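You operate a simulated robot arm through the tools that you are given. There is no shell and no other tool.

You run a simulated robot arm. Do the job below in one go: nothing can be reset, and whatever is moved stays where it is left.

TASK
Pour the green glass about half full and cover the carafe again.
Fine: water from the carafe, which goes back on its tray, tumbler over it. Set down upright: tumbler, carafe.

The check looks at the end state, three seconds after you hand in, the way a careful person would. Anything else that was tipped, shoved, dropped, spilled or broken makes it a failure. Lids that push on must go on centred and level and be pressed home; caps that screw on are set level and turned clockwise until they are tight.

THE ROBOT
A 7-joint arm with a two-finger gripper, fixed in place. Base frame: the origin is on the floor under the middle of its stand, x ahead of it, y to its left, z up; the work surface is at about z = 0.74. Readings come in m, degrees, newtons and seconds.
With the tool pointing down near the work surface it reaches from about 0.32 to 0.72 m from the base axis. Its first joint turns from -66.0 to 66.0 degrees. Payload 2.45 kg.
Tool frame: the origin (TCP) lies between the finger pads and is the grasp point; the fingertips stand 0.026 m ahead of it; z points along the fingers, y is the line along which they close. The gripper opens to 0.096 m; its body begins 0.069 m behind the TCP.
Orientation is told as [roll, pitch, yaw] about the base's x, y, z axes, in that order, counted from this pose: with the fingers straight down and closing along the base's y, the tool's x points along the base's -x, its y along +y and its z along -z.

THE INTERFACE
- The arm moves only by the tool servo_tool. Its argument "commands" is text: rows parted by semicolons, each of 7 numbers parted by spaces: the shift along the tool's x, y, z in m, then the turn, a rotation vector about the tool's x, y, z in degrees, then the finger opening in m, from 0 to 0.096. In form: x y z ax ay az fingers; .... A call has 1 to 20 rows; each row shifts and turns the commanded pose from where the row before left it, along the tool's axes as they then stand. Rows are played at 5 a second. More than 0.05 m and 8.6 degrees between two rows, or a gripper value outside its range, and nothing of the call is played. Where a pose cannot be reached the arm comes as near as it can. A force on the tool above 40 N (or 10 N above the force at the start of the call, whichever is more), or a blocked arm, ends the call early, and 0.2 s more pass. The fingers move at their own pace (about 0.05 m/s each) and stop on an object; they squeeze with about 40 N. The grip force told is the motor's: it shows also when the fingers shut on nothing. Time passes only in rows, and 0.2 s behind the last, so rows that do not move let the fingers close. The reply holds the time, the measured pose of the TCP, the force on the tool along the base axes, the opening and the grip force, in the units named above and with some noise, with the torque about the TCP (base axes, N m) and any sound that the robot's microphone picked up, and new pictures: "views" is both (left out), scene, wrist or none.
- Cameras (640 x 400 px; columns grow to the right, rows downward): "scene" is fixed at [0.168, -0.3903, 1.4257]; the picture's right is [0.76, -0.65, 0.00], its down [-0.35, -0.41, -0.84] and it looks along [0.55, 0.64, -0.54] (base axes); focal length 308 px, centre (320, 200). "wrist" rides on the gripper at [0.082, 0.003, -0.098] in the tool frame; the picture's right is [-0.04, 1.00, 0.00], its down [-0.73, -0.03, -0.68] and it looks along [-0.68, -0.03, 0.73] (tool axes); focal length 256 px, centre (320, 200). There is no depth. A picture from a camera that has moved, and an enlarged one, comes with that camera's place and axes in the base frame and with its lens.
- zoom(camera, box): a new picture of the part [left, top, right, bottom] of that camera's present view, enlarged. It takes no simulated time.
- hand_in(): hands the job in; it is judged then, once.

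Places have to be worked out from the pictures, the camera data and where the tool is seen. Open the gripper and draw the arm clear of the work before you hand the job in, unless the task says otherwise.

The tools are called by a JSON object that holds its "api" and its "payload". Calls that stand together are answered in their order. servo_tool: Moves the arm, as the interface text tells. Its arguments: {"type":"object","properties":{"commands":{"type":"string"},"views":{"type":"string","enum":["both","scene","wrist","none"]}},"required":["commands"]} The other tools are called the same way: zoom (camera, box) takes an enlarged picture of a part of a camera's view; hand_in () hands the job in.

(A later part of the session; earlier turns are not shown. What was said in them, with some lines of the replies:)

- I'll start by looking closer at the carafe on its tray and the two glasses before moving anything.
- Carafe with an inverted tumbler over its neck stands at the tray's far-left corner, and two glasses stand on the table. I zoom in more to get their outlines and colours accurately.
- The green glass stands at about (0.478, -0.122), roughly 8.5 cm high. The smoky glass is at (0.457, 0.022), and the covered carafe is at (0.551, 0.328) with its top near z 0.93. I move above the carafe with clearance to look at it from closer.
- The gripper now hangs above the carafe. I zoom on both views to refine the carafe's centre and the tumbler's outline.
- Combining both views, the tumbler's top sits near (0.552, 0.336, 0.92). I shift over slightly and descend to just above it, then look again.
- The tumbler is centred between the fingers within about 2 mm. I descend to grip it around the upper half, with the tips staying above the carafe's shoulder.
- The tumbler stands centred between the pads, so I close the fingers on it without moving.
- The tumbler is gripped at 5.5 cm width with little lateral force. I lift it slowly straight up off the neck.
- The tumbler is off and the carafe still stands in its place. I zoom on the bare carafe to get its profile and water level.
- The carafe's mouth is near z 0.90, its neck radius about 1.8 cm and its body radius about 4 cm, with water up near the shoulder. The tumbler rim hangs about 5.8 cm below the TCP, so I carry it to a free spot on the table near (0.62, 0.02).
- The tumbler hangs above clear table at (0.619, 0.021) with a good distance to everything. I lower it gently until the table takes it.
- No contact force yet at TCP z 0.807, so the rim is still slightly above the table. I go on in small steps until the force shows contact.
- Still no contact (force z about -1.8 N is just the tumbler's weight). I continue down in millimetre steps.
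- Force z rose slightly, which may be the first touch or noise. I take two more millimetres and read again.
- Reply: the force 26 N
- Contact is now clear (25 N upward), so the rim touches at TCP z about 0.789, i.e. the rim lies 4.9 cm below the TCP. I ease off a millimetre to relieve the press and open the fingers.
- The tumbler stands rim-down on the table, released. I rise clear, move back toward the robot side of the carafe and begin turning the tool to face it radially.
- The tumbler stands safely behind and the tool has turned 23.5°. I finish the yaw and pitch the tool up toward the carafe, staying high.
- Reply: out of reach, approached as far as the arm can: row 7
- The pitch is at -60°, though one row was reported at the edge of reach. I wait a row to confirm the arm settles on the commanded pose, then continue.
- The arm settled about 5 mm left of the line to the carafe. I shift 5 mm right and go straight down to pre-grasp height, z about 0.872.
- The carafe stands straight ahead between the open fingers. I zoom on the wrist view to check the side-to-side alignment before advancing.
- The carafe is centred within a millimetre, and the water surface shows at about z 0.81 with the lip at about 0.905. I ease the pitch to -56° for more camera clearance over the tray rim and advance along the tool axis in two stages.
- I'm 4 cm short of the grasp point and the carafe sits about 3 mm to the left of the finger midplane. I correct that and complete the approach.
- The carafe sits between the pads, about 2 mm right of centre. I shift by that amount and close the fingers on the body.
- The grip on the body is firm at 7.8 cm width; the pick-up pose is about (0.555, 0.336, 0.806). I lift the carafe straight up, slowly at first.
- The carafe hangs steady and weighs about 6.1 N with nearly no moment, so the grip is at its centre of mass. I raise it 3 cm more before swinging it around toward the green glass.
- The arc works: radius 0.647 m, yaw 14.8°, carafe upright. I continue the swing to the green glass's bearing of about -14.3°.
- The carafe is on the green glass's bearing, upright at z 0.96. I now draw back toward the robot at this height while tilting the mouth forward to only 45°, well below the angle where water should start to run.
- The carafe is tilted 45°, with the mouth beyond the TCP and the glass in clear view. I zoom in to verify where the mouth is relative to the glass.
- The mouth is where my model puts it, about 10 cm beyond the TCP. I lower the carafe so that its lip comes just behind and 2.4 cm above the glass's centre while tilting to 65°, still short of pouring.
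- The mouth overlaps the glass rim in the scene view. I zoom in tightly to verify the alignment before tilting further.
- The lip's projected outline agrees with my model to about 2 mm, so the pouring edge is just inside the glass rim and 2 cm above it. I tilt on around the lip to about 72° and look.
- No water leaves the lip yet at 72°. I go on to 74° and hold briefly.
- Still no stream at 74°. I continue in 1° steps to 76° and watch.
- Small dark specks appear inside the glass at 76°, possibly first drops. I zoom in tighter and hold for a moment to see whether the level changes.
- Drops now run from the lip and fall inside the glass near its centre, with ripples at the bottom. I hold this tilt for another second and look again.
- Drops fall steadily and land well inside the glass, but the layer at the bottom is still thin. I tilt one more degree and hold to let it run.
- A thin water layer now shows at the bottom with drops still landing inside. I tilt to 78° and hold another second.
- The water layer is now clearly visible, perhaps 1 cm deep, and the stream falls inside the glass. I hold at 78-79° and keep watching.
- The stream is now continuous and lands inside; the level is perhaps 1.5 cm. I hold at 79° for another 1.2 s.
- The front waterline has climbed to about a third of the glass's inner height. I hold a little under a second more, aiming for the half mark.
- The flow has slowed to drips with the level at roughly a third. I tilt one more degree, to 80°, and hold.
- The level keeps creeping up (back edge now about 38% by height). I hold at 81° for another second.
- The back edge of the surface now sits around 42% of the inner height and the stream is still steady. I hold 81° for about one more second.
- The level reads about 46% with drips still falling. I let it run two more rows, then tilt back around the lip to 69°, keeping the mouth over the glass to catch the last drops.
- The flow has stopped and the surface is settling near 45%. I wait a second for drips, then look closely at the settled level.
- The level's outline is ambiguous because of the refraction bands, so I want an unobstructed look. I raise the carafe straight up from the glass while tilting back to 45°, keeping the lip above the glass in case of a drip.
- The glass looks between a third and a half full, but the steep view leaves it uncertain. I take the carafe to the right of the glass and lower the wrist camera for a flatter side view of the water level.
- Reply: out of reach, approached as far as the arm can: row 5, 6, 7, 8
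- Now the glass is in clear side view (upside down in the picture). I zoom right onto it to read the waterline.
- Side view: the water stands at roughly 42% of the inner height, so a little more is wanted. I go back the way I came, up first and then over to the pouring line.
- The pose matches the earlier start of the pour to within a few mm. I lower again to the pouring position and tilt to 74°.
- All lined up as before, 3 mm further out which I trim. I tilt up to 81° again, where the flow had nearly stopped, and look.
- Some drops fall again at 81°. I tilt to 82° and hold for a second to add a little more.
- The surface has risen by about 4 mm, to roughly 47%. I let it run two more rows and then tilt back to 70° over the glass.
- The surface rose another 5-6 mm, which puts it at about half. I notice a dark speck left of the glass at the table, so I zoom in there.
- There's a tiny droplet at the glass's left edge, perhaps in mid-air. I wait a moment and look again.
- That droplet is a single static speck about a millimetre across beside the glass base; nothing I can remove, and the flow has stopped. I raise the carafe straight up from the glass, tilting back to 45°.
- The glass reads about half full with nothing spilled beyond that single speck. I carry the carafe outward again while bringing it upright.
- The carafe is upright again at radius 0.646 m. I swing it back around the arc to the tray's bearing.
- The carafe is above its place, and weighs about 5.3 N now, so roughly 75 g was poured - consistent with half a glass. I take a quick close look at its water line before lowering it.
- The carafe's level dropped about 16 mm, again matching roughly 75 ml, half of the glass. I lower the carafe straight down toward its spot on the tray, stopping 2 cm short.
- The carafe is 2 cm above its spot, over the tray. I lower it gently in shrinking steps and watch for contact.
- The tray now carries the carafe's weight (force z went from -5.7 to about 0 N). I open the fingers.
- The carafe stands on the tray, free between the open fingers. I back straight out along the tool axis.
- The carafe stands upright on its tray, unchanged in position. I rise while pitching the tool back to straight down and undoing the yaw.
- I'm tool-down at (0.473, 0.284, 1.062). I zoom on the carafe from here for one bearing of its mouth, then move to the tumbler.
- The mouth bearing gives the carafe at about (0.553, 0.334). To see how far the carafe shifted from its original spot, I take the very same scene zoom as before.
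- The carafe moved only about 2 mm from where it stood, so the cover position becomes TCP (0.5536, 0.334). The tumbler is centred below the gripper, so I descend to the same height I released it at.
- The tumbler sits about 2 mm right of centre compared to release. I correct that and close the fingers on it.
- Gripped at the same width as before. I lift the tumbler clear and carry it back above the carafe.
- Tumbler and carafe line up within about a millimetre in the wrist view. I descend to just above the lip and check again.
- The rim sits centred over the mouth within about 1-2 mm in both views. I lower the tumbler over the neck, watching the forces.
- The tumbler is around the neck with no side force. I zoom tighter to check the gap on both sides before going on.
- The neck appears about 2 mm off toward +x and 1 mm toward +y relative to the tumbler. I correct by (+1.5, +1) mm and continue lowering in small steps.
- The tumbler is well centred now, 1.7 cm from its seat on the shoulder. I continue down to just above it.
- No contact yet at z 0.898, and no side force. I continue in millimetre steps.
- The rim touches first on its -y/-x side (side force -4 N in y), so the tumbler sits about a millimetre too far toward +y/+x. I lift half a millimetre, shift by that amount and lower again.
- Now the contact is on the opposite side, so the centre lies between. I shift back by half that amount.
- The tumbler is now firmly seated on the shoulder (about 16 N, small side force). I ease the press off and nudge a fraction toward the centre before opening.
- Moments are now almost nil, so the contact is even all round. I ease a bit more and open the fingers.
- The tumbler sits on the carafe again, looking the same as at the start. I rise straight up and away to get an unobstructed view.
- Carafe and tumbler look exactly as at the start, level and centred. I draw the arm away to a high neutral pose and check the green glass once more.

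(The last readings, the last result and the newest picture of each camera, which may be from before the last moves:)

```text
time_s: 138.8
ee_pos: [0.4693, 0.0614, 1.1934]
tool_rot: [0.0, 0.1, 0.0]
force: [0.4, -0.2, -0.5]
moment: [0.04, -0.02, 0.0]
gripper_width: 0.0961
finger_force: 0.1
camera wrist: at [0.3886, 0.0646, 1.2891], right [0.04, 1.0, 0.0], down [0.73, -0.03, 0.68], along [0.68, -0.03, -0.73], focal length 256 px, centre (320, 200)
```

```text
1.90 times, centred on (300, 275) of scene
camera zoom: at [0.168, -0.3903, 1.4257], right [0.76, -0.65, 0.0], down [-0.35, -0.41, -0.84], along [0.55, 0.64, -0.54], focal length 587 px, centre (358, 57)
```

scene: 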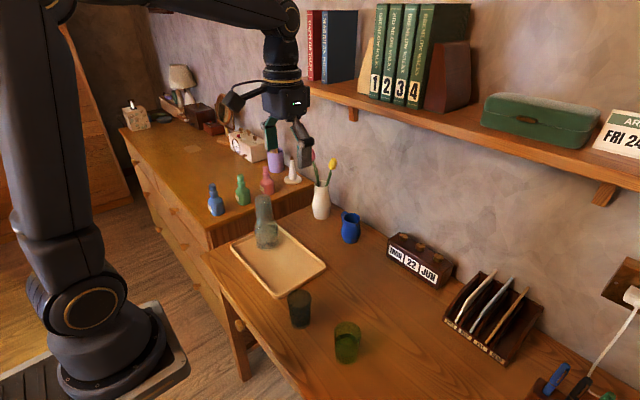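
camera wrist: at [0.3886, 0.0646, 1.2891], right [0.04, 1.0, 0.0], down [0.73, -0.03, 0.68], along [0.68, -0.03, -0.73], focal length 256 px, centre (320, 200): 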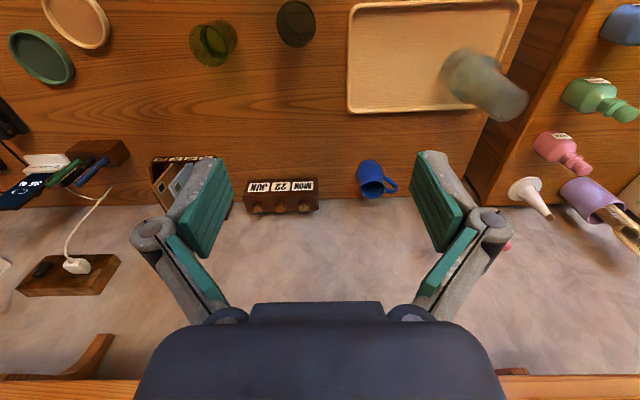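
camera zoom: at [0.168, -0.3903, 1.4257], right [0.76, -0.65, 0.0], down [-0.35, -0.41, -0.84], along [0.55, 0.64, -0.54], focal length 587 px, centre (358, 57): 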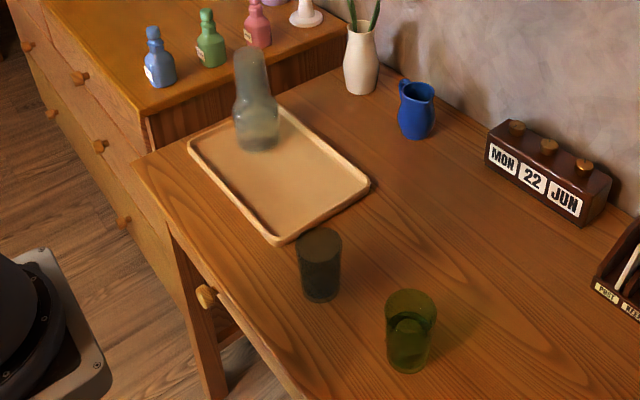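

The glass looks about half full from both sides, the smoky glass, tray and everything else unmoved. I take one last enlarged look from the wrist camera at the level and the table around the glass.

{"api": "zoom", "payload": {"camera": "wrist", "box": [180, 15, 245, 75]}}

{"api": "zoom", "payload": {"camera": "scene", "box": [270, 260, 430, 390]}}

```text
6.67 times, centred on (212, 45) of wrist
camera zoom: at [0.3886, 0.0646, 1.2891], right [0.04, 1.0, 0.0], down [0.73, -0.03, 0.68], along [0.68, -0.03, -0.73], focal length 1707 px, centre (1037, 1233)
```

zoom: 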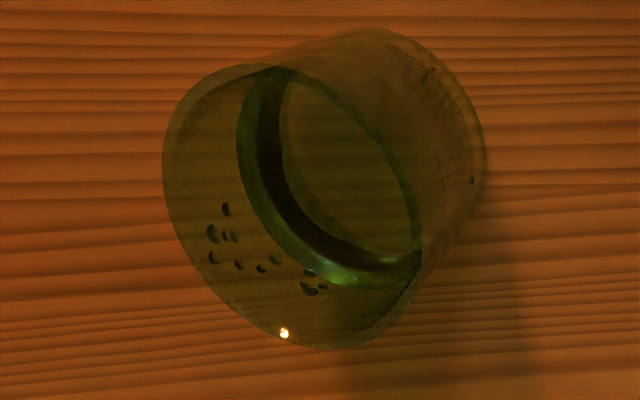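

```text
3.08 times, centred on (350, 325) of scene
camera zoom: at [0.168, -0.3903, 1.4257], right [0.76, -0.65, 0.0], down [-0.35, -0.41, -0.84], along [0.55, 0.64, -0.54], focal length 948 px, centre (228, -185)
```

zoom: 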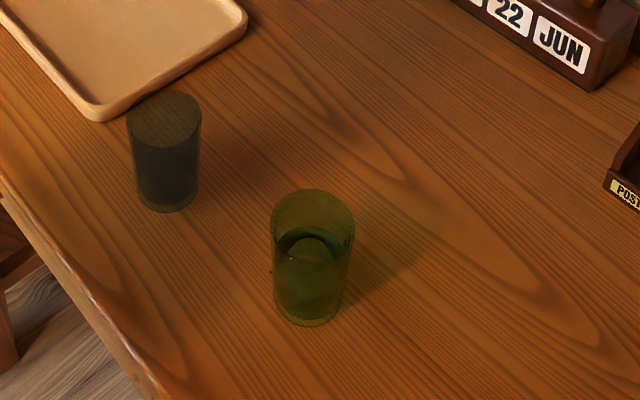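

The green glass is about half full and upright. The carafe is back on its tray, level and covered by the tumbler, and nothing else has moved. The gripper is open and well clear, so I hand the job in.

{"api": "hand_in", "payload": {}}

```text
The job is handed in.
```

I poured the green glass about half full. The carafe is back on its tray, upright, with the tumbler over its neck again. I've handed the job in; no result has come back yet.

- **Fill level:** I judge it at roughly 50%. The carafe got about 0.75 N lighter and its water level dropped about 16 mm, and both work out to roughly 75 ml, half of what I estimate the glass holds. Some camera readings came out nearer 60%, so it may be slightly over half.
- **Carafe and tumbler:** The carafe stands about 2 mm from where it was. The tumbler is seated on the carafe's shoulder, level, as at the start.
- **Possible spill:** One speck of water, about a millimetre across, showed at the base of the green glass after the second pour. I couldn't tell whether it is on the table or on the glass, and I left it there.
- **Everything else:** The smoky glass, the tray and the other objects did not move. The arm is back at its starting pose with the gripper open.
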